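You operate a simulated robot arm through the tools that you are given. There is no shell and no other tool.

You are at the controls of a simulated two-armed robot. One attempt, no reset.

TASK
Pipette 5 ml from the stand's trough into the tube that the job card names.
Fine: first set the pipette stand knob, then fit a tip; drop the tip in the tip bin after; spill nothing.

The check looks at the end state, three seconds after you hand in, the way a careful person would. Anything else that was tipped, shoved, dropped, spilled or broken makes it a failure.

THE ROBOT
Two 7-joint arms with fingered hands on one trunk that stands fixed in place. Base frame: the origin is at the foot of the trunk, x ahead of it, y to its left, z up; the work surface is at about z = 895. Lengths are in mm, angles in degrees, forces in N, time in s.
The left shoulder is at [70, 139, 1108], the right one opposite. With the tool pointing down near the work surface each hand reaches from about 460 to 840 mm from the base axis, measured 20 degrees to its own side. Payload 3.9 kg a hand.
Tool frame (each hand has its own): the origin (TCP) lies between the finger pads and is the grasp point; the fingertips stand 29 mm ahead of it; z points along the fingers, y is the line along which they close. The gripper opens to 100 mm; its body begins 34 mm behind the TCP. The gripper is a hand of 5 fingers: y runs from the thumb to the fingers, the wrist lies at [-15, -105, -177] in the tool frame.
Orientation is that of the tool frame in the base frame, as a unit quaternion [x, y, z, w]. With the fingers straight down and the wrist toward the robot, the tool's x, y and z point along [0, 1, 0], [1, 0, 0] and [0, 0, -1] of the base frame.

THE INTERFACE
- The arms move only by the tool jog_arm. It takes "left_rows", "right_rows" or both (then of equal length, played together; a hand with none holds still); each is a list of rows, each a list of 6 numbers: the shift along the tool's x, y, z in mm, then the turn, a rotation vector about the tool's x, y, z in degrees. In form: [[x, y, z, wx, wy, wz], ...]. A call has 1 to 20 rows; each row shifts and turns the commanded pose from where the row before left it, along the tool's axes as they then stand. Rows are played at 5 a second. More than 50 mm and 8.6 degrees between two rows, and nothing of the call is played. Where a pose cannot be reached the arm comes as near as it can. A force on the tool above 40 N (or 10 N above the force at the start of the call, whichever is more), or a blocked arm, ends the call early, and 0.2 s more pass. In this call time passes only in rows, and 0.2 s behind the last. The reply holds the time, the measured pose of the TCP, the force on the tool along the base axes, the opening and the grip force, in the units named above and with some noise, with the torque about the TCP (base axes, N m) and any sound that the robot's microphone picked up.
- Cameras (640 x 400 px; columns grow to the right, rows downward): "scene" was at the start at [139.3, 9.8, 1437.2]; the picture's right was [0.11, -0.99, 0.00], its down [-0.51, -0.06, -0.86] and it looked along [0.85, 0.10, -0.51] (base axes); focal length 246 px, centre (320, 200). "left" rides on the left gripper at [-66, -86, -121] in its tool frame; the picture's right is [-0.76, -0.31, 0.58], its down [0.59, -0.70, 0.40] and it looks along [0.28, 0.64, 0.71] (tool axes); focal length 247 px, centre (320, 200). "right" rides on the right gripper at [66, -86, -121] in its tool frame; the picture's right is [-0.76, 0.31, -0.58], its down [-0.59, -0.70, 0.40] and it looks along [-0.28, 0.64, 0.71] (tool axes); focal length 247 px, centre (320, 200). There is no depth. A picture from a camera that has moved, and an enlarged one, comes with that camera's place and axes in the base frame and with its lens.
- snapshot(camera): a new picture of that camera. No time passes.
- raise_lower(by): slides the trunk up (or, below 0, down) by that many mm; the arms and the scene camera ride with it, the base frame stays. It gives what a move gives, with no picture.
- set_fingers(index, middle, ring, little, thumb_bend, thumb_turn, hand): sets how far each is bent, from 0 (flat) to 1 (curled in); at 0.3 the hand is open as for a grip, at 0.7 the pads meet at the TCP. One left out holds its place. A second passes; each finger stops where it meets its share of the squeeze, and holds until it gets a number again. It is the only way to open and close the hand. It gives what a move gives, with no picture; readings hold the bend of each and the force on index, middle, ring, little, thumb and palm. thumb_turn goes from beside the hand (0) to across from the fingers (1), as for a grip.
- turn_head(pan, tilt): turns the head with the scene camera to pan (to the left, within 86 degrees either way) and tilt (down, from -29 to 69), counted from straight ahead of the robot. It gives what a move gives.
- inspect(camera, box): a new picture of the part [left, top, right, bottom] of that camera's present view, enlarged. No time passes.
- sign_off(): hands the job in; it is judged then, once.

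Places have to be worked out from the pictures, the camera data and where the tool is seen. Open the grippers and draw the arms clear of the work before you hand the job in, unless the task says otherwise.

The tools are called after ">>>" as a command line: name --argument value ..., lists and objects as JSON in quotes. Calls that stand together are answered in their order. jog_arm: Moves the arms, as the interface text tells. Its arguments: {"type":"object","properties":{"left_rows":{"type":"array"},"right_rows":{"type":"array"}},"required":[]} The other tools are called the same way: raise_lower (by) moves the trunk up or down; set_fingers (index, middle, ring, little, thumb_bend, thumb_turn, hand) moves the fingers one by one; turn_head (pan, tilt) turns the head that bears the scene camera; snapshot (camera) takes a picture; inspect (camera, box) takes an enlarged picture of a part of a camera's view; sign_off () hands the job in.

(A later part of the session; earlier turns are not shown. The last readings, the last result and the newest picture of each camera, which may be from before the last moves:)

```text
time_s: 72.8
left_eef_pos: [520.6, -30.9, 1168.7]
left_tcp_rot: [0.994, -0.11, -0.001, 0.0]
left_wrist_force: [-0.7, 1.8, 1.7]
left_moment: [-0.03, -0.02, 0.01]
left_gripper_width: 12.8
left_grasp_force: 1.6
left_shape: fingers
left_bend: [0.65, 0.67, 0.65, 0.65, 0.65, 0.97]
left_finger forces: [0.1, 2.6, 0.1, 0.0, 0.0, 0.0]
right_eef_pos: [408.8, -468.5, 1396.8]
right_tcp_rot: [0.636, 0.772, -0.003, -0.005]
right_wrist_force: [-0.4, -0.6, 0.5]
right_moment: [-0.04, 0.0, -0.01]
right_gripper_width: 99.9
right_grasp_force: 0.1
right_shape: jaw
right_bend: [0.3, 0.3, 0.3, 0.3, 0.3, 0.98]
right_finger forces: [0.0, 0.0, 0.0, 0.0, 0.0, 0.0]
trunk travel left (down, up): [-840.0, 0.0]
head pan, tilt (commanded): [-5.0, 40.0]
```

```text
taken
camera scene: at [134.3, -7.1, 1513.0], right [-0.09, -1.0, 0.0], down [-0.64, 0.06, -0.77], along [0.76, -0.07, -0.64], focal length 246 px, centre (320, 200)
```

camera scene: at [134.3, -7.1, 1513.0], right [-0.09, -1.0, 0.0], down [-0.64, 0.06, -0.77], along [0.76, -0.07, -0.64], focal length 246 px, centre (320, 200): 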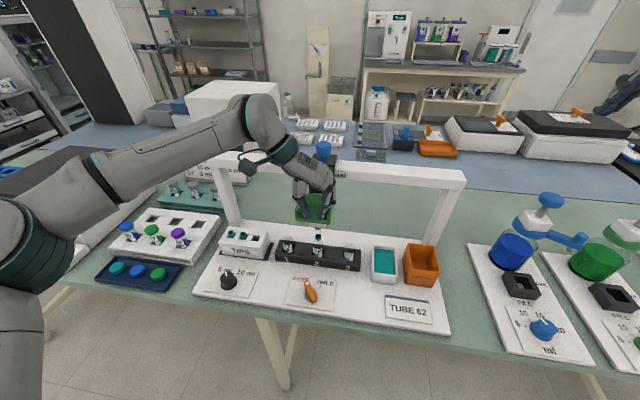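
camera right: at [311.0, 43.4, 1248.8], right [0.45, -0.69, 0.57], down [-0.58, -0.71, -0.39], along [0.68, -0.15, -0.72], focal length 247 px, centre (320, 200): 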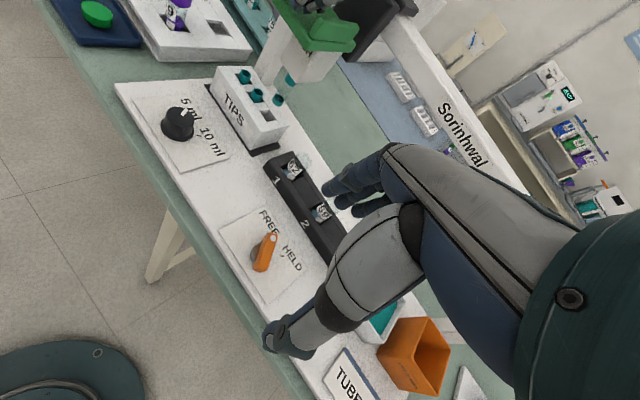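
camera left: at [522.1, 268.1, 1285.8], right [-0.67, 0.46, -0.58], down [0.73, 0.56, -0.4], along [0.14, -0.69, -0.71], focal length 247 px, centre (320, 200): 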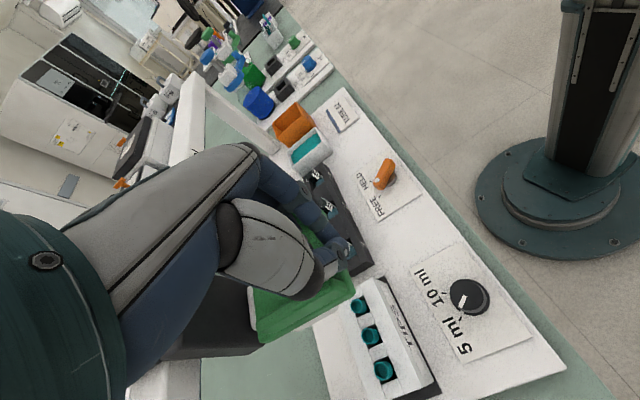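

The carriage moves along, now near tube 2. I slide on to the right by ~170 mm toward the trough and look.

>>> jog_arm --left_rows '[[-0.5, 30, 0, 0, 0, 0], [-0.7, 40, 0, 0, 0, 0], [-0.7, 40, 0, 0, 0, 0], [-0.7, 40, 0, 0, 0, 0], [-0.4, 20, 0, 0, 0, 0]]'

>>> turn_head --pan -25 --tilt 38

>>> snapshot --camera "scene"

>>> inspect --camera "scene" --box '[240, 120, 380, 280]'

>>> snapshot --camera "right"

```text
time_s: 74.0
left_eef_pos: [478.9, -199.4, 1169.1]
left_tcp_rot: [0.994, -0.109, -0.001, -0.001]
left_wrist_force: [-2.5, -4.3, 1.0]
left_moment: [0.03, 0.02, 0.02]
left_gripper_width: 7.2
left_grasp_force: 2.3
left_shape: fingers
left_bend: [0.65, 0.65, 0.65, 0.65, 0.68, 0.98]
left_finger forces: [0.1, 0.1, 0.1, 0.0, 4.3, 0.1]
right_eef_pos: [408.5, -469.9, 1397.3]
right_tcp_rot: [0.636, 0.772, -0.002, -0.004]
right_wrist_force: [0.2, 0.5, 0.0]
right_moment: [-0.03, 0.02, 0.0]
right_gripper_width: 99.8
right_grasp_force: 0.0
right_shape: jaw
right_bend: [0.3, 0.3, 0.3, 0.3, 0.3, 0.98]
right_finger forces: [0.0, 0.0, 0.0, 0.0, 0.0, 0.1]
trunk travel left (down, up): [-840.0, 0.0]
head pan, tilt (commanded): [-5.0, 40.0]
```

```text
time_s: 74.8
left_eef_pos: [479.3, -197.3, 1168.6]
left_tcp_rot: [0.994, -0.109, -0.001, -0.001]
left_wrist_force: [-2.1, -2.6, 2.3]
left_moment: [-0.02, 0.03, 0.03]
left_gripper_width: 8.5
left_grasp_force: 2.1
left_shape: fingers
left_bend: [0.65, 0.65, 0.65, 0.65, 0.67, 0.97]
left_finger forces: [0.0, 0.0, 0.0, 0.1, 3.9, 0.0]
right_eef_pos: [407.5, -469.7, 1397.9]
right_tcp_rot: [0.636, 0.772, -0.001, -0.004]
right_wrist_force: [0.7, -0.7, 0.6]
right_moment: [0.01, -0.03, 0.01]
right_gripper_width: 99.5
right_grasp_force: 0.0
right_shape: jaw
right_bend: [0.3, 0.3, 0.3, 0.3, 0.3, 0.98]
right_finger forces: [0.0, 0.0, 0.0, 0.1, 0.0, 0.0]
trunk travel left (down, up): [-840.0, 0.0]
head pan, tilt (commanded): [-25.0, 38.0]
```

```text
taken
camera scene: at [127.1, -37.4, 1516.1], right [-0.42, -0.91, 0.0], down [-0.56, 0.26, -0.79], along [0.71, -0.33, -0.62], focal length 246 px, centre (320, 200)
```

scene: 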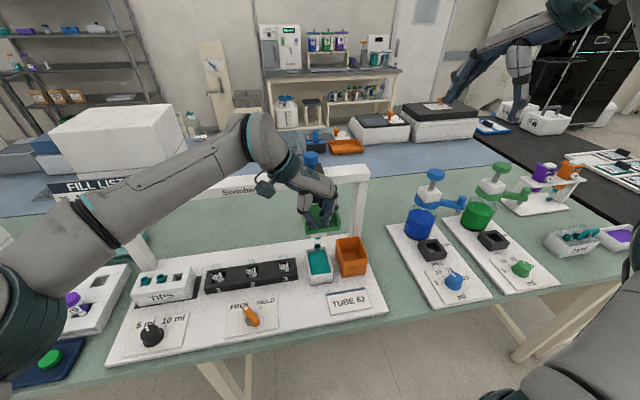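

```text
2.50 times, centred on (310, 200) of scene
camera zoom: at [127.1, -37.4, 1516.1], right [-0.42, -0.91, 0.0], down [-0.56, 0.26, -0.79], along [0.71, -0.33, -0.62], focal length 616 px, centre (345, 200)
```

zoom: 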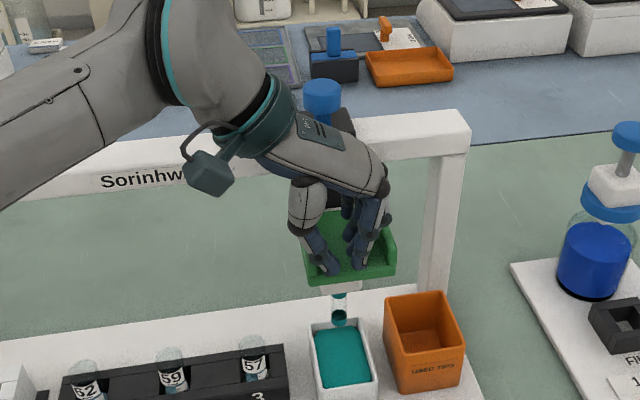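

```text
taken
camera right: at [313.1, -421.8, 1519.4], right [0.45, -0.69, 0.57], down [-0.58, -0.71, -0.39], along [0.68, -0.15, -0.72], focal length 247 px, centre (320, 200)
```

right: 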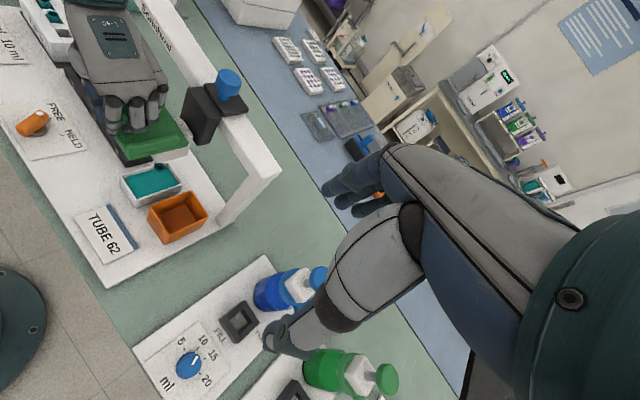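

The tip now hangs right above the trough; the thumb feels ~4 N from the left wall, so the carriage wants to settle a bit further right. I ease the hand 4 mm right and re-check.

>>> jog_arm --left_rows '[[0, 2, 0, 0, 0, 0], [0, 2, 0, 0, 0, 0]]'

>>> inspect --camera "scene" --box '[270, 140, 370, 300]'

>>> inspect --camera "right" --box '[70, 50, 250, 250]'

```text
time_s: 75.4
left_eef_pos: [478.8, -201.6, 1168.5]
left_tcp_rot: [0.994, -0.108, -0.001, -0.001]
left_wrist_force: [-1.8, -0.6, 1.1]
left_moment: [0.02, 0.0, 0.06]
left_gripper_width: 10.9
left_grasp_force: 0.1
left_shape: fingers
left_bend: [0.65, 0.65, 0.65, 0.65, 0.66, 0.97]
left_finger forces: [0.0, 0.1, 0.0, 0.0, 1.4, 0.0]
right_eef_pos: [409.0, -468.5, 1396.0]
right_tcp_rot: [0.636, 0.771, -0.002, -0.004]
right_wrist_force: [0.9, 0.2, -0.1]
right_moment: [0.0, 0.01, 0.03]
right_gripper_width: 99.9
right_grasp_force: 0.0
right_shape: jaw
right_bend: [0.3, 0.3, 0.3, 0.3, 0.3, 0.98]
right_finger forces: [0.1, 0.0, 0.1, 0.0, 0.1, 0.1]
trunk travel left (down, up): [-840.0, 0.0]
head pan, tilt (commanded): [-25.0, 38.0]
```

```text
2.50 times, centred on (320, 220) of scene
camera zoom: at [127.6, -37.0, 1516.0], right [-0.42, -0.91, 0.0], down [-0.56, 0.26, -0.79], along [0.71, -0.33, -0.62], focal length 616 px, centre (320, 150)
```

zoom: 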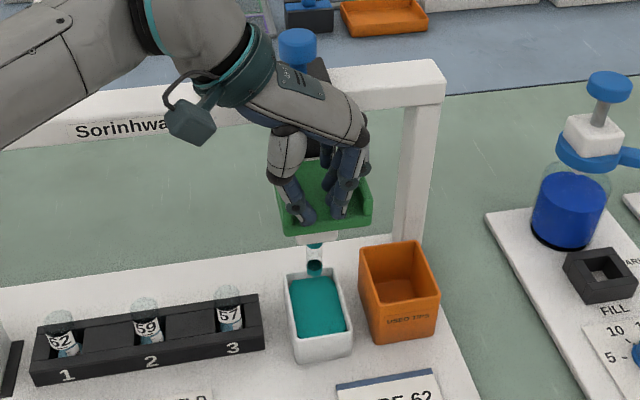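

```text
2.00 times, centred on (160, 150) of right
camera zoom: at [313.6, -421.3, 1519.4], right [0.45, -0.69, 0.57], down [-0.58, -0.71, -0.39], along [0.68, -0.15, -0.72], focal length 494 px, centre (640, 300)
```

zoom: 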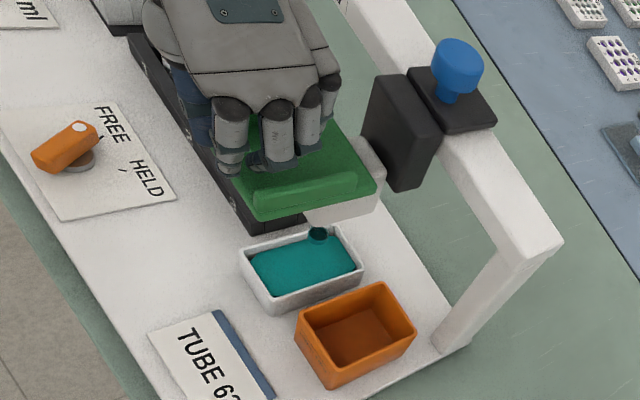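

The tip bottom is at about (545, −224, 993), centred over the trough (n≈583, e≈−90). Now I prepare the right hand: fingers together as a pusher, then move it high above the plunger cap, judged at (618, −244), top z≈1240.

>>> set_fingers --hand "right" --index 0.68 --middle 0.68 --ring 0.68 --little 0.68 --thumb_bend 0.68

>>> jog_arm --right_rows '[[25.9, 35.4, 5, 0, 0, 0], [25.9, 35.4, 5, 0, 0, 0], [25.9, 35.4, 5, 0, 0, 0], [25.9, 35.4, 5, 0, 0, 0], [25.9, 35.4, 5, 0, 0, 0], [25.9, 35.4, 5, 0, 0, 0]]'

>>> snapshot --camera "right"

>>> snapshot --camera "scene"

```text
time_s: 76.4
left_eef_pos: [477.5, -201.1, 1169.1]
left_tcp_rot: [0.994, -0.109, -0.001, -0.001]
left_wrist_force: [0.1, -1.0, 0.6]
left_moment: [0.02, 0.05, 0.05]
left_gripper_width: 11.2
left_grasp_force: 0.4
left_shape: fingers
left_bend: [0.65, 0.65, 0.65, 0.65, 0.66, 0.97]
left_finger forces: [0.0, 0.1, 0.0, 0.0, 1.0, 0.1]
right_eef_pos: [408.4, -468.9, 1397.1]
right_tcp_rot: [0.636, 0.772, -0.003, -0.004]
right_wrist_force: [0.2, -0.4, 0.7]
right_moment: [0.03, -0.01, -0.01]
right_gripper_width: 6.4
right_grasp_force: 0.1
right_shape: fingers
right_bend: [0.68, 0.68, 0.68, 0.68, 0.68, 0.98]
right_finger forces: [0.0, 0.0, 0.1, 0.1, 0.0, 0.0]
trunk travel left (down, up): [-840.0, 0.0]
head pan, tilt (commanded): [-25.0, 38.0]
```

```text
time_s: 77.8
left_eef_pos: [480.3, -198.3, 1168.8]
left_tcp_rot: [0.994, -0.108, -0.002, 0.0]
left_wrist_force: [-1.5, -1.8, 0.7]
left_moment: [0.01, 0.07, 0.05]
left_gripper_width: 9.6
left_grasp_force: 1.4
left_shape: fingers
left_bend: [0.65, 0.65, 0.65, 0.65, 0.67, 0.97]
left_finger forces: [0.0, 0.0, 0.1, 0.0, 2.2, 0.0]
right_eef_pos: [590.0, -273.8, 1363.3]
right_tcp_rot: [0.636, 0.771, -0.003, -0.003]
right_wrist_force: [-0.2, 1.2, -0.7]
right_moment: [-0.04, 0.02, -0.01]
right_gripper_width: 6.4
right_grasp_force: 0.2
right_shape: fingers
right_bend: [0.68, 0.68, 0.68, 0.68, 0.68, 0.98]
right_finger forces: [0.1, 0.1, 0.0, 0.1, 0.0, 0.1]
trunk travel left (down, up): [-840.0, 0.0]
head pan, tilt (commanded): [-25.0, 38.0]
```

```text
taken
camera right: at [494.0, -226.5, 1485.7], right [0.45, -0.68, 0.57], down [-0.58, -0.71, -0.39], along [0.68, -0.16, -0.72], focal length 247 px, centre (320, 200)
```

right: 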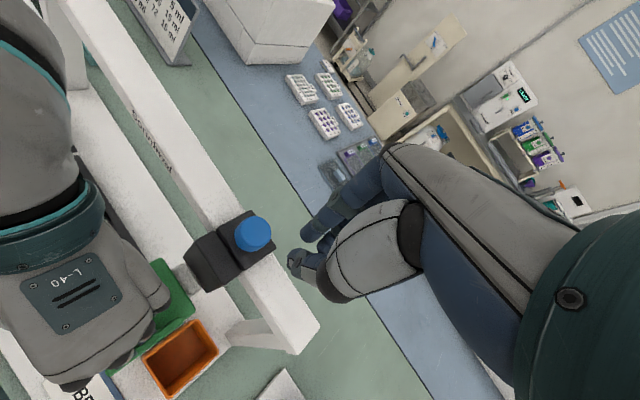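

```text
taken
camera scene: at [129.2, -34.4, 1515.9], right [-0.42, -0.91, 0.0], down [-0.56, 0.26, -0.79], along [0.71, -0.33, -0.62], focal length 246 px, centre (320, 200)
```

scene: 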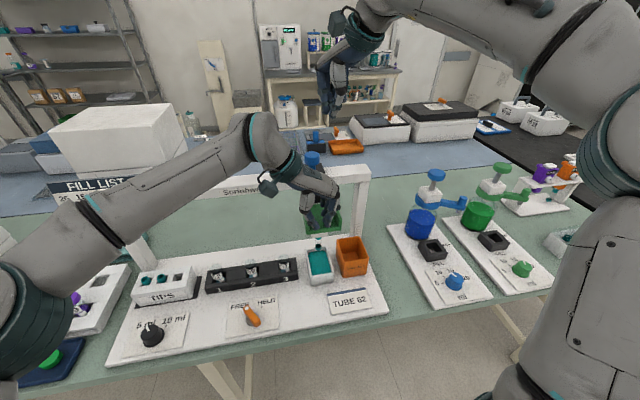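

The cap is at about (622, −245) seen from the right camera. I shift the right hand over it and lower to z≈1300 (fingertips ~30 mm above the cap).

>>> jog_arm --right_rows '[[11.2, 18, 0, 0, 0, 0], [11.3, 18, 0, 0, 0, 0], [0, 0, 30, 0, 0, 0], [0, 0, 30, 0, 0, 0]]'

>>> snapshot --camera "right"

>>> inspect --camera "scene" --box '[240, 100, 400, 240]'

>>> snapshot --camera "left"

```text
time_s: 78.8
left_eef_pos: [478.5, -200.4, 1169.8]
left_tcp_rot: [0.994, -0.109, -0.001, -0.001]
left_wrist_force: [-1.3, -1.4, 0.6]
left_moment: [-0.03, 0.0, 0.03]
left_gripper_width: 10.8
left_grasp_force: 0.8
left_shape: fingers
left_bend: [0.65, 0.65, 0.65, 0.65, 0.66, 0.97]
left_finger forces: [0.0, 0.0, 0.0, 0.0, 2.1, 0.0]
right_eef_pos: [616.8, -247.9, 1307.9]
right_tcp_rot: [0.636, 0.771, -0.002, -0.005]
right_wrist_force: [0.2, 0.4, 1.1]
right_moment: [0.0, 0.04, -0.04]
right_gripper_width: 6.0
right_grasp_force: 0.1
right_shape: fingers
right_bend: [0.68, 0.68, 0.68, 0.68, 0.68, 0.98]
right_finger forces: [0.0, 0.1, 0.0, 0.0, 0.1, 0.0]
trunk travel left (down, up): [-840.0, 0.0]
head pan, tilt (commanded): [-25.0, 38.0]
```

```text
taken
camera right: at [521.6, -199.8, 1429.3], right [0.45, -0.69, 0.57], down [-0.58, -0.71, -0.39], along [0.68, -0.15, -0.72], focal length 247 px, centre (320, 200)
```

right: 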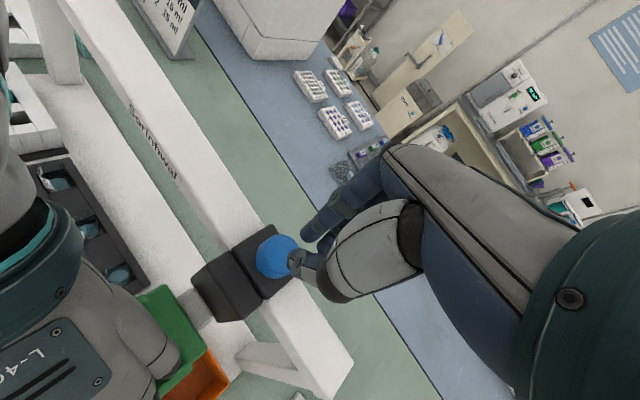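

```text
2.86 times, centred on (320, 170) of scene
camera zoom: at [128.3, -36.4, 1516.0], right [-0.42, -0.91, 0.0], down [-0.56, 0.26, -0.79], along [0.71, -0.33, -0.62], focal length 704 px, centre (320, 286)
```

zoom: 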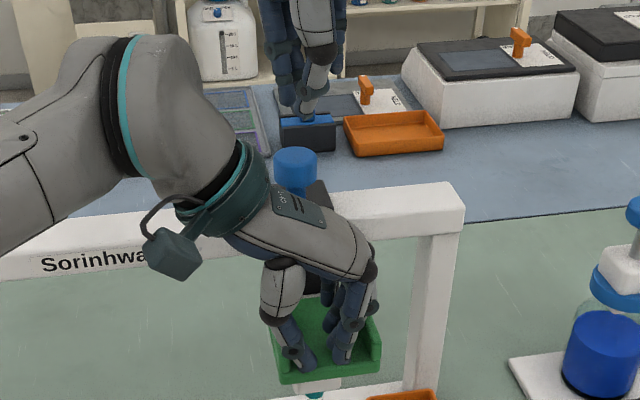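

```text
taken
camera left: at [433.5, -103.3, 1289.3], right [-0.67, 0.46, -0.58], down [0.73, 0.56, -0.4], along [0.14, -0.69, -0.71], focal length 247 px, centre (320, 200)
```

left: 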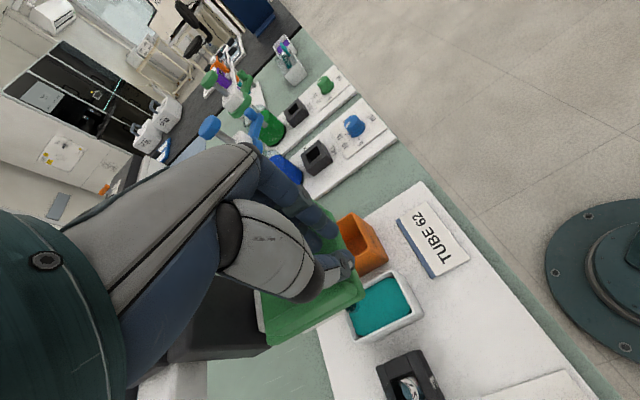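

The right hand is aligned within ~8 mm of the cap; I correct that (6, 5 mm). Then the left hand presses the head down 55 mm to dip the tip into the trough.

>>> jog_arm --right_rows '[[6, 4.9, 0, 0, 0, 0]]'

>>> jog_arm --left_rows '[[0, 0, 10, 0, 0, 0], [0, 0, 10, 0, 0, 0], [0, 0, 10, 0, 0, 0], [0, 0, 10, 0, 0, 0], [0, 0, 10, 0, 0, 0]]'

>>> inspect --camera "scene" --box '[270, 180, 370, 300]'

>>> snapshot --camera "left"

>>> snapshot --camera "right"

```text
time_s: 79.2
left_eef_pos: [478.6, -202.1, 1169.4]
left_tcp_rot: [0.994, -0.109, -0.001, -0.001]
left_wrist_force: [-1.6, -1.5, -0.3]
left_moment: [0.02, 0.06, 0.05]
left_gripper_width: 10.9
left_grasp_force: 0.6
left_shape: fingers
left_bend: [0.65, 0.65, 0.65, 0.65, 0.66, 0.97]
left_finger forces: [0.1, 0.0, 0.0, 0.1, 1.9, 0.1]
right_eef_pos: [620.0, -240.9, 1305.8]
right_tcp_rot: [0.636, 0.772, -0.003, -0.004]
right_wrist_force: [-0.4, -0.1, -0.9]
right_moment: [0.0, 0.02, -0.02]
right_gripper_width: 6.2
right_grasp_force: 0.1
right_shape: fingers
right_bend: [0.68, 0.68, 0.68, 0.68, 0.68, 0.98]
right_finger forces: [0.0, 0.0, 0.1, 0.1, 0.1, 0.1]
trunk travel left (down, up): [-840.0, 0.0]
head pan, tilt (commanded): [-25.0, 38.0]
```

```text
time_s: 80.4
left_eef_pos: [478.5, -201.2, 1118.9]
left_tcp_rot: [0.994, -0.109, -0.001, -0.002]
left_wrist_force: [-1.9, -1.9, 4.9]
left_moment: [0.01, 0.03, 0.05]
left_gripper_width: 9.9
left_grasp_force: 1.9
left_shape: fingers
left_bend: [0.65, 0.65, 0.65, 0.65, 0.67, 0.97]
left_finger forces: [0.0, 2.7, 0.0, 0.0, 2.8, 0.1]
right_eef_pos: [619.4, -240.1, 1306.3]
right_tcp_rot: [0.636, 0.772, -0.003, -0.005]
right_wrist_force: [0.2, 0.7, 0.4]
right_moment: [0.02, 0.03, 0.01]
right_gripper_width: 6.4
right_grasp_force: 0.1
right_shape: fingers
right_bend: [0.68, 0.68, 0.68, 0.68, 0.68, 0.98]
right_finger forces: [0.0, 0.1, 0.0, 0.0, 0.0, 0.1]
trunk travel left (down, up): [-840.0, 0.0]
head pan, tilt (commanded): [-25.0, 38.0]
```

```text
3.33 times, centred on (320, 240) of scene
camera zoom: at [127.1, -36.9, 1516.1], right [-0.42, -0.91, 0.0], down [-0.56, 0.26, -0.79], along [0.71, -0.33, -0.62], focal length 822 px, centre (320, 67)
```

zoom: 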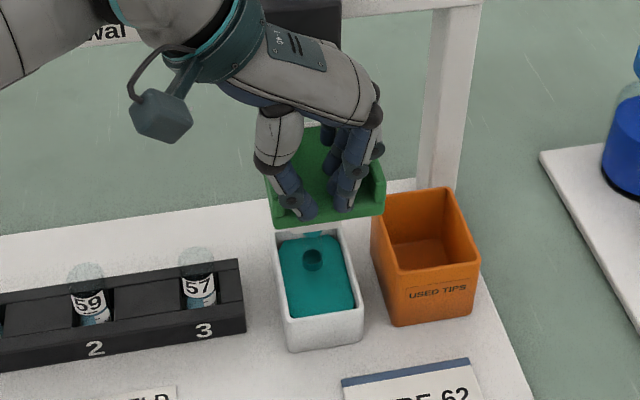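

```text
taken
camera left: at [432.8, -103.8, 1238.4], right [-0.67, 0.46, -0.58], down [0.73, 0.56, -0.4], along [0.14, -0.69, -0.71], focal length 247 px, centre (320, 200)
```

left: 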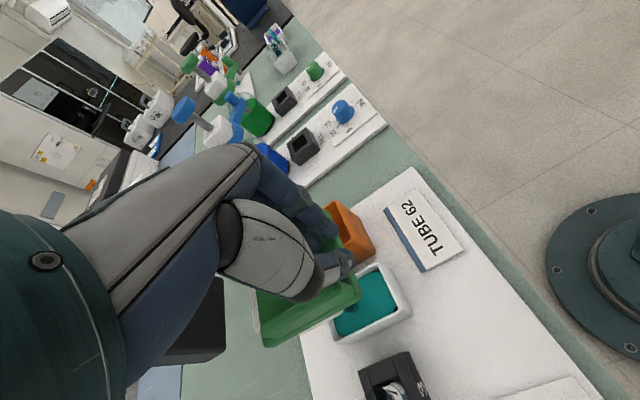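

```text
taken
camera right: at [524.4, -193.3, 1429.1], right [0.45, -0.69, 0.57], down [-0.58, -0.71, -0.39], along [0.68, -0.15, -0.72], focal length 247 px, centre (320, 200)
```

right: 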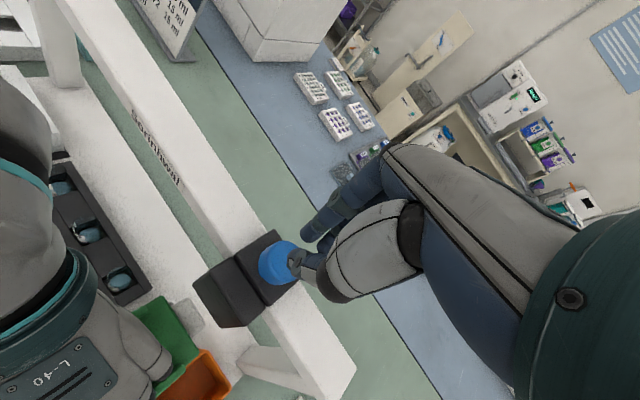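

The tip's end is just above/at the liquid. I lower 20 mm more so that it is well dipped, watching for the trough floor.

>>> jog_arm --left_rows '[[0, 0, 5, 0, 0, 0], [0, 0, 5, 0, 0, 0], [0, 0, 5, 0, 0, 0], [0, 0, 5, 0, 0, 0]]'

>>> inspect --camera "scene" --box '[270, 180, 370, 300]'

```text
time_s: 81.4
left_eef_pos: [478.0, -200.9, 1098.6]
left_tcp_rot: [0.994, -0.108, 0.001, -0.001]
left_wrist_force: [-0.5, -2.3, 5.4]
left_moment: [-0.05, -0.05, 0.08]
left_gripper_width: 9.8
left_grasp_force: 3.1
left_shape: fingers
left_bend: [0.65, 0.65, 0.65, 0.65, 0.67, 0.97]
left_finger forces: [0.0, 3.5, 0.0, 0.0, 2.8, 0.0]
right_eef_pos: [618.2, -241.6, 1306.1]
right_tcp_rot: [0.636, 0.772, -0.002, -0.004]
right_wrist_force: [0.9, -0.5, 0.4]
right_moment: [-0.02, -0.03, 0.0]
right_gripper_width: 6.4
right_grasp_force: 0.0
right_shape: fingers
right_bend: [0.68, 0.68, 0.68, 0.68, 0.68, 0.98]
right_finger forces: [0.0, 0.0, 0.0, 0.1, 0.0, 0.0]
trunk travel left (down, up): [-840.0, 0.0]
head pan, tilt (commanded): [-25.0, 38.0]
```

```text
3.33 times, centred on (320, 240) of scene
camera zoom: at [127.0, -37.0, 1516.1], right [-0.42, -0.91, 0.0], down [-0.56, 0.26, -0.79], along [0.71, -0.33, -0.62], focal length 822 px, centre (320, 67)
```

zoom: 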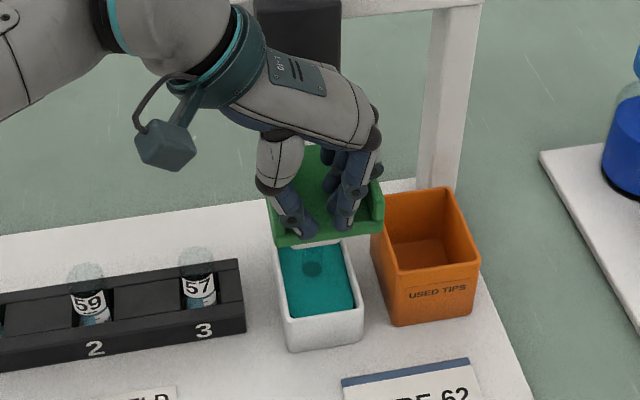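

The tip's rim is now below the liquid surface. I lower 5 mm more for margin, and bring the right hand down onto the plunger cap.

>>> jog_arm --left_rows '[[0, 0, 5, 0, 0, 0], [0, 0, 0, 0, 0, 0], [0, 0, 0, 0, 0, 0], [0, 0, 0, 0, 0, 0]]' --right_rows '[[0, 0, 10, 0, 0, 0], [0, 0, 10, 0, 0, 0], [0, 0, 8, 0, 0, 0], [0, 0, 5, 0, 0, 0]]'

>>> snapshot --camera "right"

>>> inspect --camera "scene" --box '[240, 100, 400, 240]'

```text
time_s: 82.4
left_eef_pos: [478.2, -201.8, 1094.2]
left_tcp_rot: [0.994, -0.109, -0.001, -0.002]
left_wrist_force: [-0.8, -3.4, 5.6]
left_moment: [-0.08, -0.02, 0.01]
left_gripper_width: 9.9
left_grasp_force: 3.2
left_shape: fingers
left_bend: [0.65, 0.65, 0.65, 0.65, 0.67, 0.97]
left_finger forces: [0.0, 3.6, 0.0, 0.0, 3.0, 0.1]
right_eef_pos: [619.0, -241.3, 1273.4]
right_tcp_rot: [0.637, 0.771, -0.001, -0.004]
right_wrist_force: [-0.5, 0.1, 0.1]
right_moment: [0.02, -0.02, -0.02]
right_gripper_width: 6.4
right_grasp_force: 0.0
right_shape: fingers
right_bend: [0.68, 0.68, 0.68, 0.68, 0.68, 0.98]
right_finger forces: [0.0, 0.0, 0.0, 0.0, 0.0, 0.0]
trunk travel left (down, up): [-840.0, 0.0]
head pan, tilt (commanded): [-25.0, 38.0]
```

```text
taken
camera right: at [524.0, -194.6, 1395.3], right [0.45, -0.69, 0.57], down [-0.58, -0.71, -0.39], along [0.68, -0.15, -0.72], focal length 247 px, centre (320, 200)
```

right: 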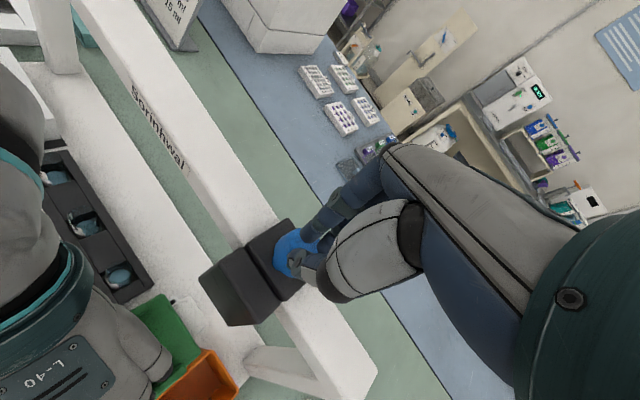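

```text
2.86 times, centred on (320, 170) of scene
camera zoom: at [126.9, -37.1, 1516.1], right [-0.42, -0.91, 0.0], down [-0.56, 0.26, -0.79], along [0.71, -0.33, -0.62], focal length 704 px, centre (320, 286)
```

zoom: 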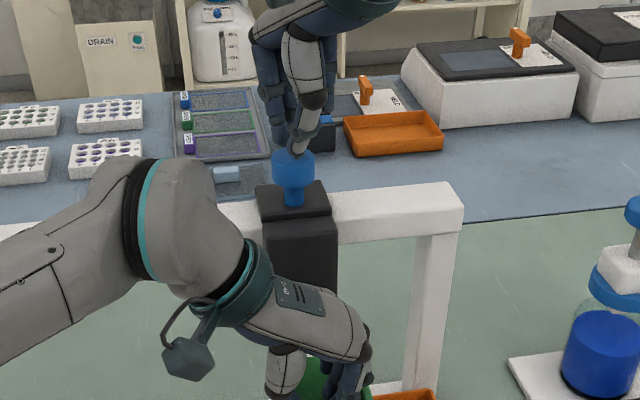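

The right fingertips are just above the cap, well centred. I press down in 4 mm steps.

>>> jog_arm --right_rows '[[0, 0, 4, 0, 0, 0], [0, 0, 4, 0, 0, 0], [0, 0, 4, 0, 0, 0]]'

>>> inspect --camera "scene" --box '[240, 100, 400, 240]'

```text
time_s: 83.2
left_eef_pos: [477.7, -201.7, 1094.7]
left_tcp_rot: [0.994, -0.109, 0.0, 0.0]
left_wrist_force: [0.4, -2.9, 5.2]
left_moment: [-0.04, -0.05, 0.06]
left_gripper_width: 9.9
left_grasp_force: 2.8
left_shape: fingers
left_bend: [0.65, 0.65, 0.65, 0.65, 0.67, 0.97]
left_finger forces: [0.0, 3.6, 0.0, 0.0, 2.7, 0.1]
right_eef_pos: [617.9, -241.3, 1261.8]
right_tcp_rot: [0.637, 0.771, -0.001, -0.004]
right_wrist_force: [1.9, -0.7, 4.9]
right_moment: [-0.06, -0.17, -0.01]
right_gripper_width: 6.2
right_grasp_force: 2.8
right_shape: fingers
right_bend: [0.68, 0.68, 0.68, 0.68, 0.68, 0.98]
right_finger forces: [0.0, 5.8, 0.0, 0.1, 0.0, 0.0]
trunk travel left (down, up): [-840.0, 0.0]
head pan, tilt (commanded): [-25.0, 38.0]
```

```text
2.86 times, centred on (320, 170) of scene
camera zoom: at [126.6, -37.1, 1516.3], right [-0.42, -0.91, 0.0], down [-0.56, 0.26, -0.79], along [0.71, -0.33, -0.62], focal length 704 px, centre (320, 286)
```

zoom: 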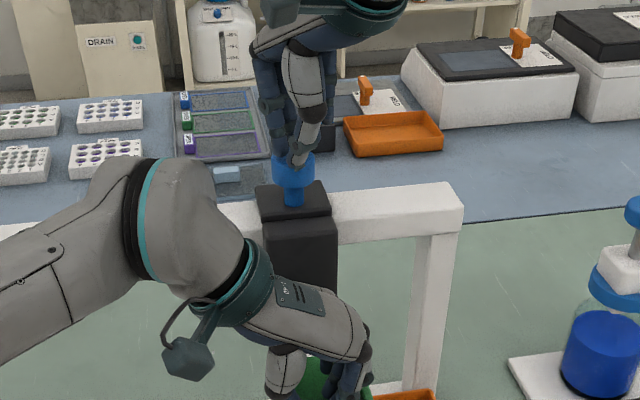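

Contact: 5 N on the cap. I press further in steps, watching cap and forces.

>>> jog_arm --right_rows '[[0, 0, 3, 0, 0, 0], [0, 0, 3, 0, 0, 0], [0, 0, 3, 0, 0, 0]]'

>>> inspect --camera "scene" --box '[240, 100, 400, 240]'

```text
time_s: 84.0
left_eef_pos: [477.1, -200.2, 1095.4]
left_tcp_rot: [0.994, -0.109, 0.001, -0.001]
left_wrist_force: [0.9, -2.4, 4.9]
left_moment: [-0.07, -0.06, 0.07]
left_gripper_width: 10.4
left_grasp_force: 3.4
left_shape: fingers
left_bend: [0.65, 0.65, 0.65, 0.65, 0.67, 0.98]
left_finger forces: [0.1, 3.8, 0.1, 0.1, 2.4, 0.0]
right_eef_pos: [619.2, -240.3, 1259.8]
right_tcp_rot: [0.638, 0.77, 0.004, 0.003]
right_wrist_force: [13.7, -7.4, 35.3]
right_moment: [-0.38, -0.77, 0.0]
right_gripper_width: 6.3
right_grasp_force: 18.4
right_shape: fingers
right_bend: [0.68, 0.74, 0.68, 0.68, 0.68, 0.98]
right_finger forces: [0.0, 37.1, 0.0, 0.0, 0.0, 0.0]
trunk travel left (down, up): [-840.0, 0.0]
head pan, tilt (commanded): [-25.0, 38.0]
```

```text
2.86 times, centred on (320, 170) of scene
camera zoom: at [124.8, -36.2, 1516.8], right [-0.42, -0.91, 0.0], down [-0.56, 0.26, -0.79], along [0.72, -0.33, -0.61], focal length 704 px, centre (320, 286)
```

zoom: 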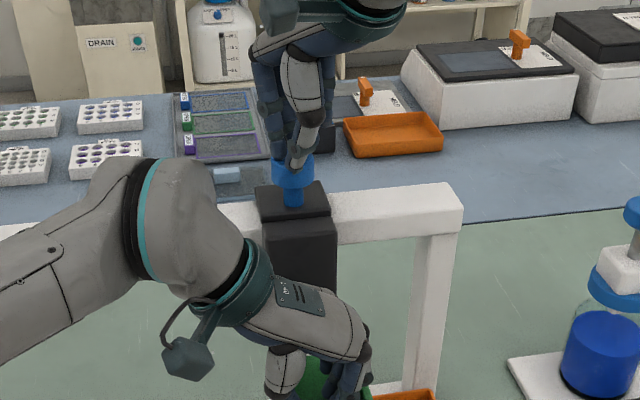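

The force rose to 35 N with hardly any cap travel visible. I enlarge the plunger to compare.

>>> inspect --camera "scene" --box '[290, 130, 340, 180]'

>>> inspect --camera "right" --box '[200, 180, 360, 320]'

>>> inspect --camera "scene" --box '[270, 180, 370, 300]'

```text
8.00 times, centred on (315, 155) of scene
camera zoom: at [124.8, -36.2, 1516.8], right [-0.42, -0.91, 0.0], down [-0.56, 0.26, -0.79], along [0.72, -0.33, -0.61], focal length 1972 px, centre (360, 560)
```

zoom: 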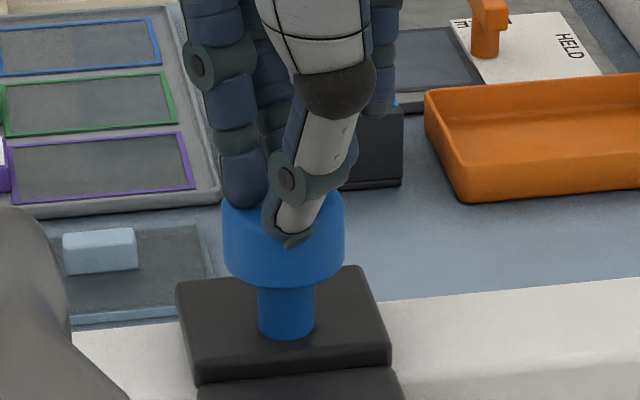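

```text
2.86 times, centred on (280, 250) of right
camera zoom: at [522.3, -192.7, 1380.9], right [0.44, -0.69, 0.58], down [-0.58, -0.71, -0.41], along [0.69, -0.16, -0.71], focal length 706 px, centre (434, 57)
```

zoom: 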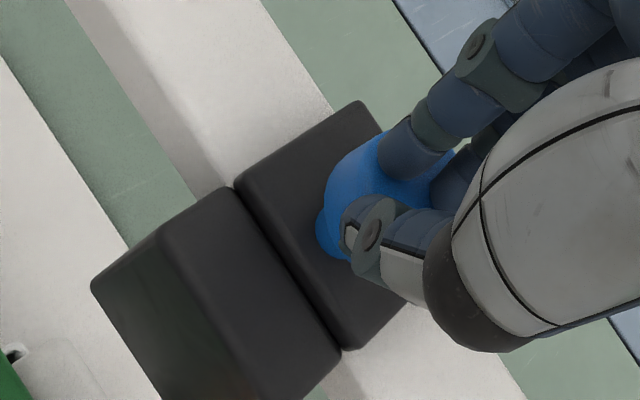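

```text
3.33 times, centred on (320, 240) of scene
camera zoom: at [124.8, -36.2, 1516.8], right [-0.42, -0.91, 0.0], down [-0.56, 0.26, -0.79], along [0.72, -0.33, -0.61], focal length 822 px, centre (320, 67)
```

zoom: 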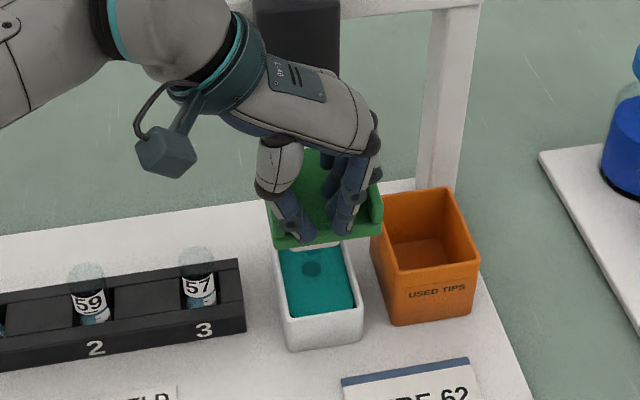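

I release the plunger slightly (raise the right hand 12 mm) to compare the cap's free height and see if liquid was drawn.

>>> jog_arm --right_rows '[[0, 0, -4, 0, 0, 0], [0, 0, -6, 0, 0, 0], [0, 0, -8, 0, 0, 0]]'

>>> inspect --camera "scene" --box '[290, 130, 340, 180]'

>>> inspect --camera "right" --box '[200, 180, 360, 320]'

```text
time_s: 84.8
left_eef_pos: [478.4, -200.7, 1094.0]
left_tcp_rot: [0.994, -0.108, -0.001, -0.001]
left_wrist_force: [-2.5, -2.1, 4.6]
left_moment: [-0.01, 0.07, 0.02]
left_gripper_width: 10.1
left_grasp_force: 4.0
left_shape: fingers
left_bend: [0.65, 0.65, 0.65, 0.65, 0.67, 0.97]
left_finger forces: [0.0, 3.5, 0.0, 0.0, 3.8, 0.0]
right_eef_pos: [616.6, -240.2, 1264.6]
right_tcp_rot: [0.635, 0.772, -0.006, -0.006]
right_wrist_force: [0.0, 0.6, 0.5]
right_moment: [0.01, 0.04, -0.01]
right_gripper_width: 6.2
right_grasp_force: 0.1
right_shape: fingers
right_bend: [0.68, 0.68, 0.68, 0.68, 0.68, 0.98]
right_finger forces: [0.0, 0.0, 0.0, 0.0, 0.0, 0.1]
trunk travel left (down, up): [-840.0, 0.0]
head pan, tilt (commanded): [-25.0, 38.0]
```

```text
8.00 times, centred on (315, 155) of scene
camera zoom: at [126.7, -36.8, 1515.6], right [-0.42, -0.91, 0.0], down [-0.56, 0.26, -0.79], along [0.71, -0.33, -0.62], focal length 1972 px, centre (360, 560)
```

zoom: 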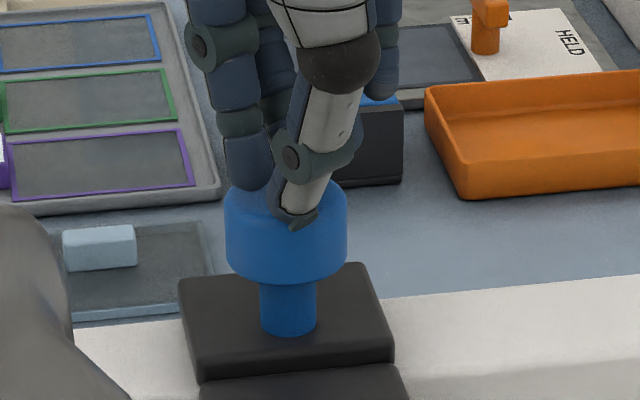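

```text
2.86 times, centred on (280, 250) of right
camera zoom: at [523.7, -193.3, 1388.6], right [0.46, -0.68, 0.57], down [-0.58, -0.71, -0.39], along [0.67, -0.16, -0.72], focal length 706 px, centre (434, 57)
```

zoom: 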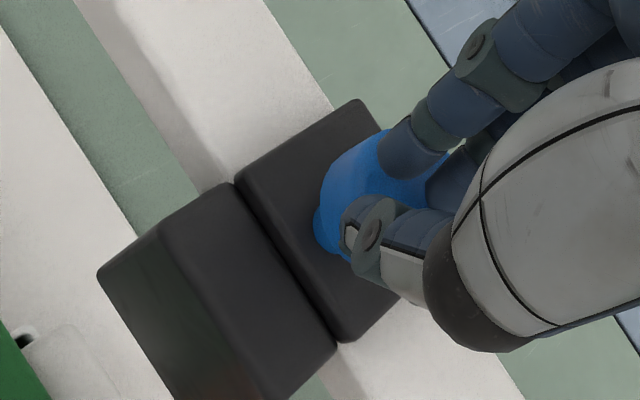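

The cap has barely moved under 35 N, so it is apparently at its lower stop: this plunger is likely drawn up to fill and pushed down to dispense. I raise the right hand and open its fingers to look at the cap before gripping it.

>>> jog_arm --right_rows '[[0, 0, -20, 0, 0, 0], [0, 0, -25, 0, 0, 0]]'

>>> set_fingers --hand "right" --index 0.42 --middle 0.42 --ring 0.42 --little 0.42 --thumb_bend 0.42

>>> snapshot --camera "right"

>>> inspect --camera "right" --box '[220, 200, 340, 320]'

>>> inspect --camera "scene" --box '[280, 110, 350, 180]'

```text
time_s: 85.4
left_eef_pos: [477.2, -200.9, 1094.5]
left_tcp_rot: [0.994, -0.109, 0.001, -0.001]
left_wrist_force: [-2.9, -2.1, 6.0]
left_moment: [-0.05, 0.05, 0.0]
left_gripper_width: 10.1
left_grasp_force: 3.9
left_shape: fingers
left_bend: [0.65, 0.65, 0.65, 0.65, 0.67, 0.97]
left_finger forces: [0.0, 3.9, 0.1, 0.2, 3.5, 0.0]
right_eef_pos: [617.9, -240.1, 1314.1]
right_tcp_rot: [0.636, 0.771, -0.002, -0.004]
right_wrist_force: [0.2, -0.1, 0.1]
right_moment: [-0.01, 0.0, 0.01]
right_gripper_width: 6.3
right_grasp_force: 0.2
right_shape: fingers
right_bend: [0.68, 0.68, 0.68, 0.68, 0.68, 0.98]
right_finger forces: [0.0, 0.0, 0.0, 0.0, 0.0, 0.0]
trunk travel left (down, up): [-840.0, 0.0]
head pan, tilt (commanded): [-25.0, 38.0]
```

```text
time_s: 86.4
left_eef_pos: [476.9, -199.9, 1094.2]
left_tcp_rot: [0.994, -0.109, 0.0, -0.001]
left_wrist_force: [-2.5, -1.4, 5.9]
left_moment: [-0.06, 0.05, 0.02]
left_gripper_width: 9.8
left_grasp_force: 3.6
left_shape: fingers
left_bend: [0.65, 0.65, 0.65, 0.65, 0.67, 0.97]
left_finger forces: [0.0, 3.8, 0.0, 0.0, 3.8, 0.1]
right_eef_pos: [619.3, -240.9, 1314.1]
right_tcp_rot: [0.636, 0.772, -0.002, -0.004]
right_wrist_force: [0.0, 0.1, -0.3]
right_moment: [0.01, -0.02, 0.04]
right_gripper_width: 69.7
right_grasp_force: 0.0
right_shape: fingers
right_bend: [0.42, 0.42, 0.42, 0.42, 0.42, 0.98]
right_finger forces: [0.0, 0.0, 0.0, 0.1, 0.0, 0.0]
trunk travel left (down, up): [-840.0, 0.0]
head pan, tilt (commanded): [-25.0, 38.0]
```

```text
taken
camera right: at [523.2, -192.9, 1436.6], right [0.45, -0.69, 0.57], down [-0.58, -0.71, -0.39], along [0.68, -0.15, -0.72], focal length 247 px, centre (320, 200)
```

right: 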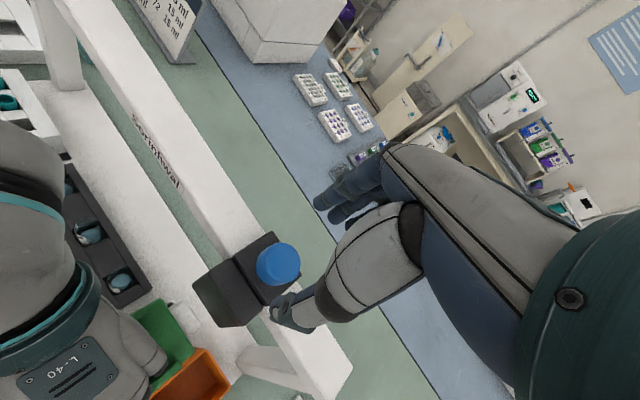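

```text
3.33 times, centred on (280, 260) of right
camera zoom: at [523.2, -192.9, 1436.6], right [0.45, -0.69, 0.57], down [-0.58, -0.71, -0.39], along [0.68, -0.15, -0.72], focal length 823 px, centre (453, 0)
```

zoom: 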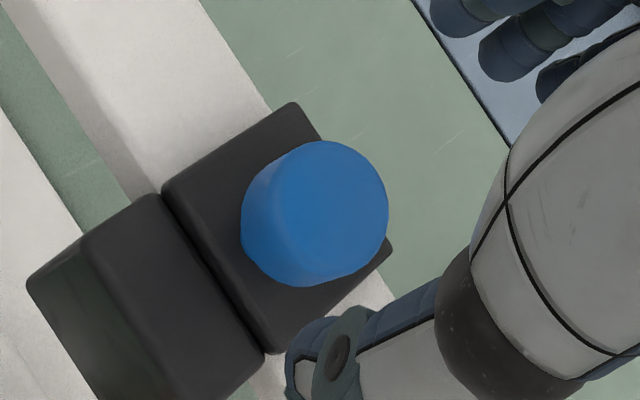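

```text
5.71 times, centred on (315, 145) of scene
camera zoom: at [126.3, -37.0, 1516.2], right [-0.42, -0.91, 0.0], down [-0.56, 0.26, -0.79], along [0.71, -0.33, -0.61], focal length 1408 px, centre (349, 514)
```

zoom: 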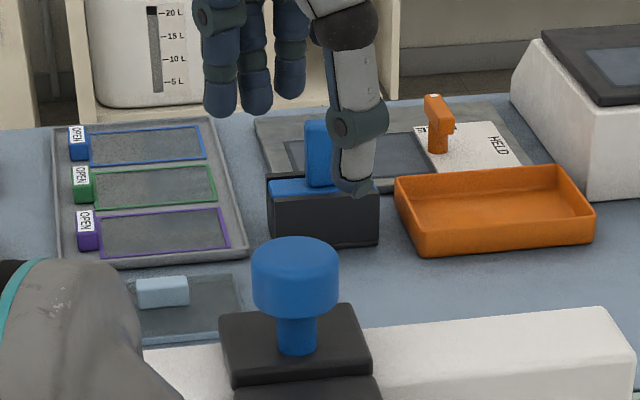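

The cap top centre is at about (629, −244, 1233), 30 mm wide, ~19 mm tall, with a 20 mm stem gap under it. I centre the open right hand on it and descend so that the fingers surround the cap (TCP z≈1233).

>>> jog_arm --right_rows '[[-4.8, 9.2, 0, 0, 0, 0], [0, 0, 25, 0, 0, 0], [0, 0, 25, 0, 0, 0], [0, 0, 20, 0, 0, 0], [0, 0, 10, 0, 0, 0]]'

>>> inspect --camera "right" --box '[220, 180, 380, 320]'

>>> inspect --camera "scene" --box '[280, 110, 350, 180]'

```text
time_s: 87.6
left_eef_pos: [478.3, -200.8, 1094.0]
left_tcp_rot: [0.994, -0.109, 0.0, -0.001]
left_wrist_force: [-3.1, -1.4, 5.4]
left_moment: [-0.04, 0.03, 0.01]
left_gripper_width: 9.6
left_grasp_force: 3.2
left_shape: fingers
left_bend: [0.65, 0.65, 0.65, 0.65, 0.67, 0.97]
left_finger forces: [0.1, 3.7, 0.0, 0.0, 3.5, 0.0]
right_eef_pos: [627.7, -245.0, 1235.2]
right_tcp_rot: [0.637, 0.771, -0.002, -0.004]
right_wrist_force: [0.6, 0.1, -0.9]
right_moment: [0.0, -0.02, -0.03]
right_gripper_width: 69.5
right_grasp_force: 0.1
right_shape: fingers
right_bend: [0.42, 0.42, 0.42, 0.42, 0.42, 0.98]
right_finger forces: [0.0, 0.0, 0.0, 0.0, 0.1, 0.0]
trunk travel left (down, up): [-840.0, 0.0]
head pan, tilt (commanded): [-25.0, 38.0]
```

```text
2.86 times, centred on (300, 250) of right
camera zoom: at [533.3, -197.4, 1356.9], right [0.45, -0.69, 0.57], down [-0.58, -0.71, -0.39], along [0.68, -0.15, -0.72], focal length 706 px, centre (377, 57)
```

zoom: 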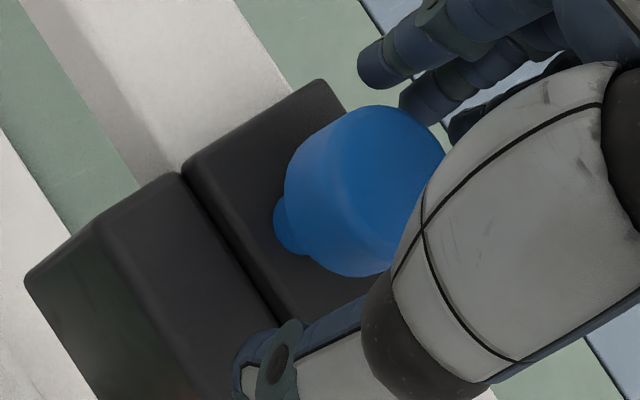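

```text
5.71 times, centred on (315, 145) of scene
camera zoom: at [126.6, -36.9, 1516.1], right [-0.42, -0.91, 0.0], down [-0.56, 0.26, -0.79], along [0.71, -0.33, -0.61], focal length 1408 px, centre (349, 514)
```

zoom: 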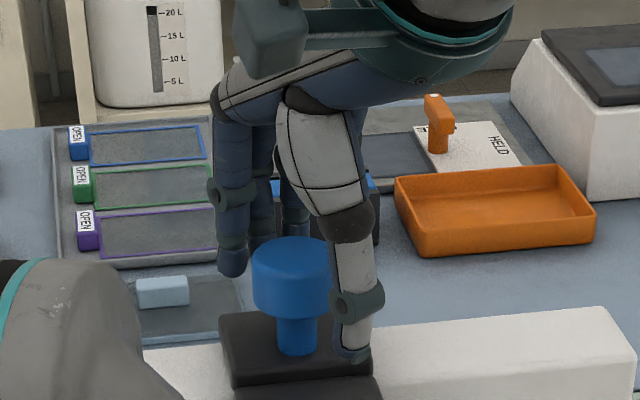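

The cap lies between thumb and fingers; I correct by about (−5, +5) mm and close the right hand on it.

>>> jog_arm --right_rows '[[5.5, -4, 0, 0, 0, 0], [0, 0, 3, 0, 0, 0]]'

>>> set_fingers --hand "right" --index 0.7 --middle 0.7 --ring 0.7 --little 0.6 --thumb_bend 0.7

>>> inspect --camera "right" --box '[220, 180, 380, 320]'

>>> inspect --camera "scene" --box '[280, 110, 350, 180]'

```text
time_s: 88.2
left_eef_pos: [478.9, -201.4, 1094.2]
left_tcp_rot: [0.994, -0.109, 0.0, -0.001]
left_wrist_force: [-3.3, -2.6, 6.8]
left_moment: [-0.04, 0.05, 0.02]
left_gripper_width: 10.0
left_grasp_force: 3.4
left_shape: fingers
left_bend: [0.65, 0.65, 0.65, 0.65, 0.67, 0.97]
left_finger forces: [0.0, 3.7, 0.1, 0.0, 3.5, 0.1]
right_eef_pos: [622.9, -239.9, 1231.2]
right_tcp_rot: [0.636, 0.771, -0.002, -0.004]
right_wrist_force: [0.2, 0.3, 0.8]
right_moment: [0.0, -0.02, -0.01]
right_gripper_width: 69.6
right_grasp_force: 0.0
right_shape: fingers
right_bend: [0.42, 0.42, 0.42, 0.42, 0.42, 0.98]
right_finger forces: [0.0, 0.1, 0.0, 0.1, 0.0, 0.0]
trunk travel left (down, up): [-840.0, 0.0]
head pan, tilt (commanded): [-25.0, 38.0]
```

```text
time_s: 89.2
left_eef_pos: [479.0, -201.7, 1093.7]
left_tcp_rot: [0.994, -0.109, -0.001, 0.0]
left_wrist_force: [-5.5, -3.9, 6.5]
left_moment: [-0.08, 0.07, 0.08]
left_gripper_width: 8.1
left_grasp_force: 4.9
left_shape: fingers
left_bend: [0.65, 0.65, 0.65, 0.65, 0.67, 0.96]
left_finger forces: [0.0, 4.7, 0.0, 0.1, 5.4, 0.0]
right_eef_pos: [626.3, -239.8, 1231.0]
right_tcp_rot: [0.636, 0.772, -0.002, -0.003]
right_wrist_force: [17.5, 1.0, 1.7]
right_moment: [0.03, -0.36, 0.08]
right_gripper_width: 22.1
right_grasp_force: 13.5
right_shape: fingers
right_bend: [0.61, 0.61, 0.66, 0.6, 0.65, 0.97]
right_finger forces: [9.0, 8.4, 3.2, 0.0, 4.6, 0.0]
trunk travel left (down, up): [-840.0, 0.0]
head pan, tilt (commanded): [-25.0, 38.0]
```

```text
2.86 times, centred on (300, 250) of right
camera zoom: at [532.2, -192.0, 1353.3], right [0.45, -0.69, 0.57], down [-0.58, -0.71, -0.39], along [0.68, -0.15, -0.72], focal length 706 px, centre (377, 57)
```

zoom: 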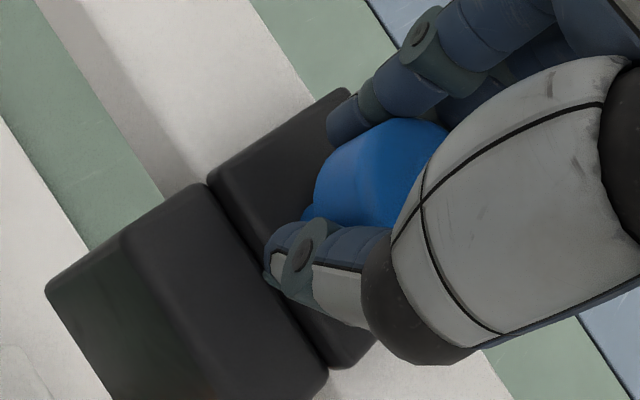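

```text
5.71 times, centred on (315, 145) of scene
camera zoom: at [130.4, -36.7, 1515.8], right [-0.42, -0.91, 0.0], down [-0.56, 0.26, -0.79], along [0.71, -0.33, -0.62], focal length 1408 px, centre (349, 514)
```

zoom: 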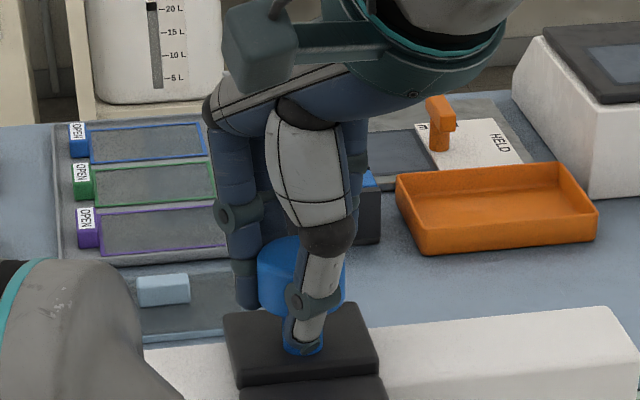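

The cap is gripped but with a 17 N imbalance toward +x. I relax it by shifting +3 mm along tool y, then pull up gently by 4 mm.

>>> jog_arm --right_rows '[[0, 3, 0, 0, 0, 0], [0, 0, -2, 0, 0, 0], [0, 0, -2, 0, 0, 0]]'

>>> inspect --camera "scene" --box '[280, 110, 350, 180]'

```text
time_s: 90.0
left_eef_pos: [480.9, -201.4, 1092.9]
left_tcp_rot: [0.994, -0.109, -0.001, -0.001]
left_wrist_force: [-4.9, -2.3, 5.7]
left_moment: [-0.01, 0.05, 0.05]
left_gripper_width: 8.1
left_grasp_force: 4.2
left_shape: fingers
left_bend: [0.65, 0.65, 0.65, 0.65, 0.67, 0.96]
left_finger forces: [0.1, 3.6, 0.1, 0.0, 4.9, 0.0]
right_eef_pos: [627.9, -238.9, 1233.0]
right_tcp_rot: [0.636, 0.772, -0.004, -0.006]
right_wrist_force: [8.1, 2.6, -11.0]
right_moment: [0.04, -0.08, 0.07]
right_gripper_width: 22.5
right_grasp_force: 12.2
right_shape: fingers
right_bend: [0.62, 0.62, 0.67, 0.6, 0.65, 0.97]
right_finger forces: [7.1, 7.7, 2.0, 0.0, 6.6, 0.0]
trunk travel left (down, up): [-840.0, 0.0]
head pan, tilt (commanded): [-25.0, 38.0]
```

```text
5.71 times, centred on (315, 145) of scene
camera zoom: at [130.2, -37.1, 1515.6], right [-0.42, -0.91, 0.0], down [-0.56, 0.26, -0.79], along [0.71, -0.33, -0.62], focal length 1408 px, centre (349, 514)
```

zoom: 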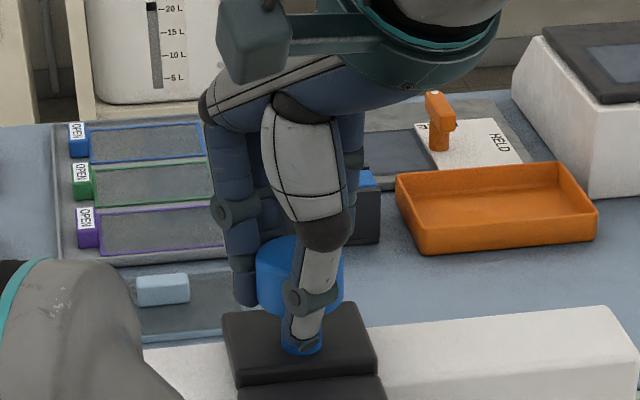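

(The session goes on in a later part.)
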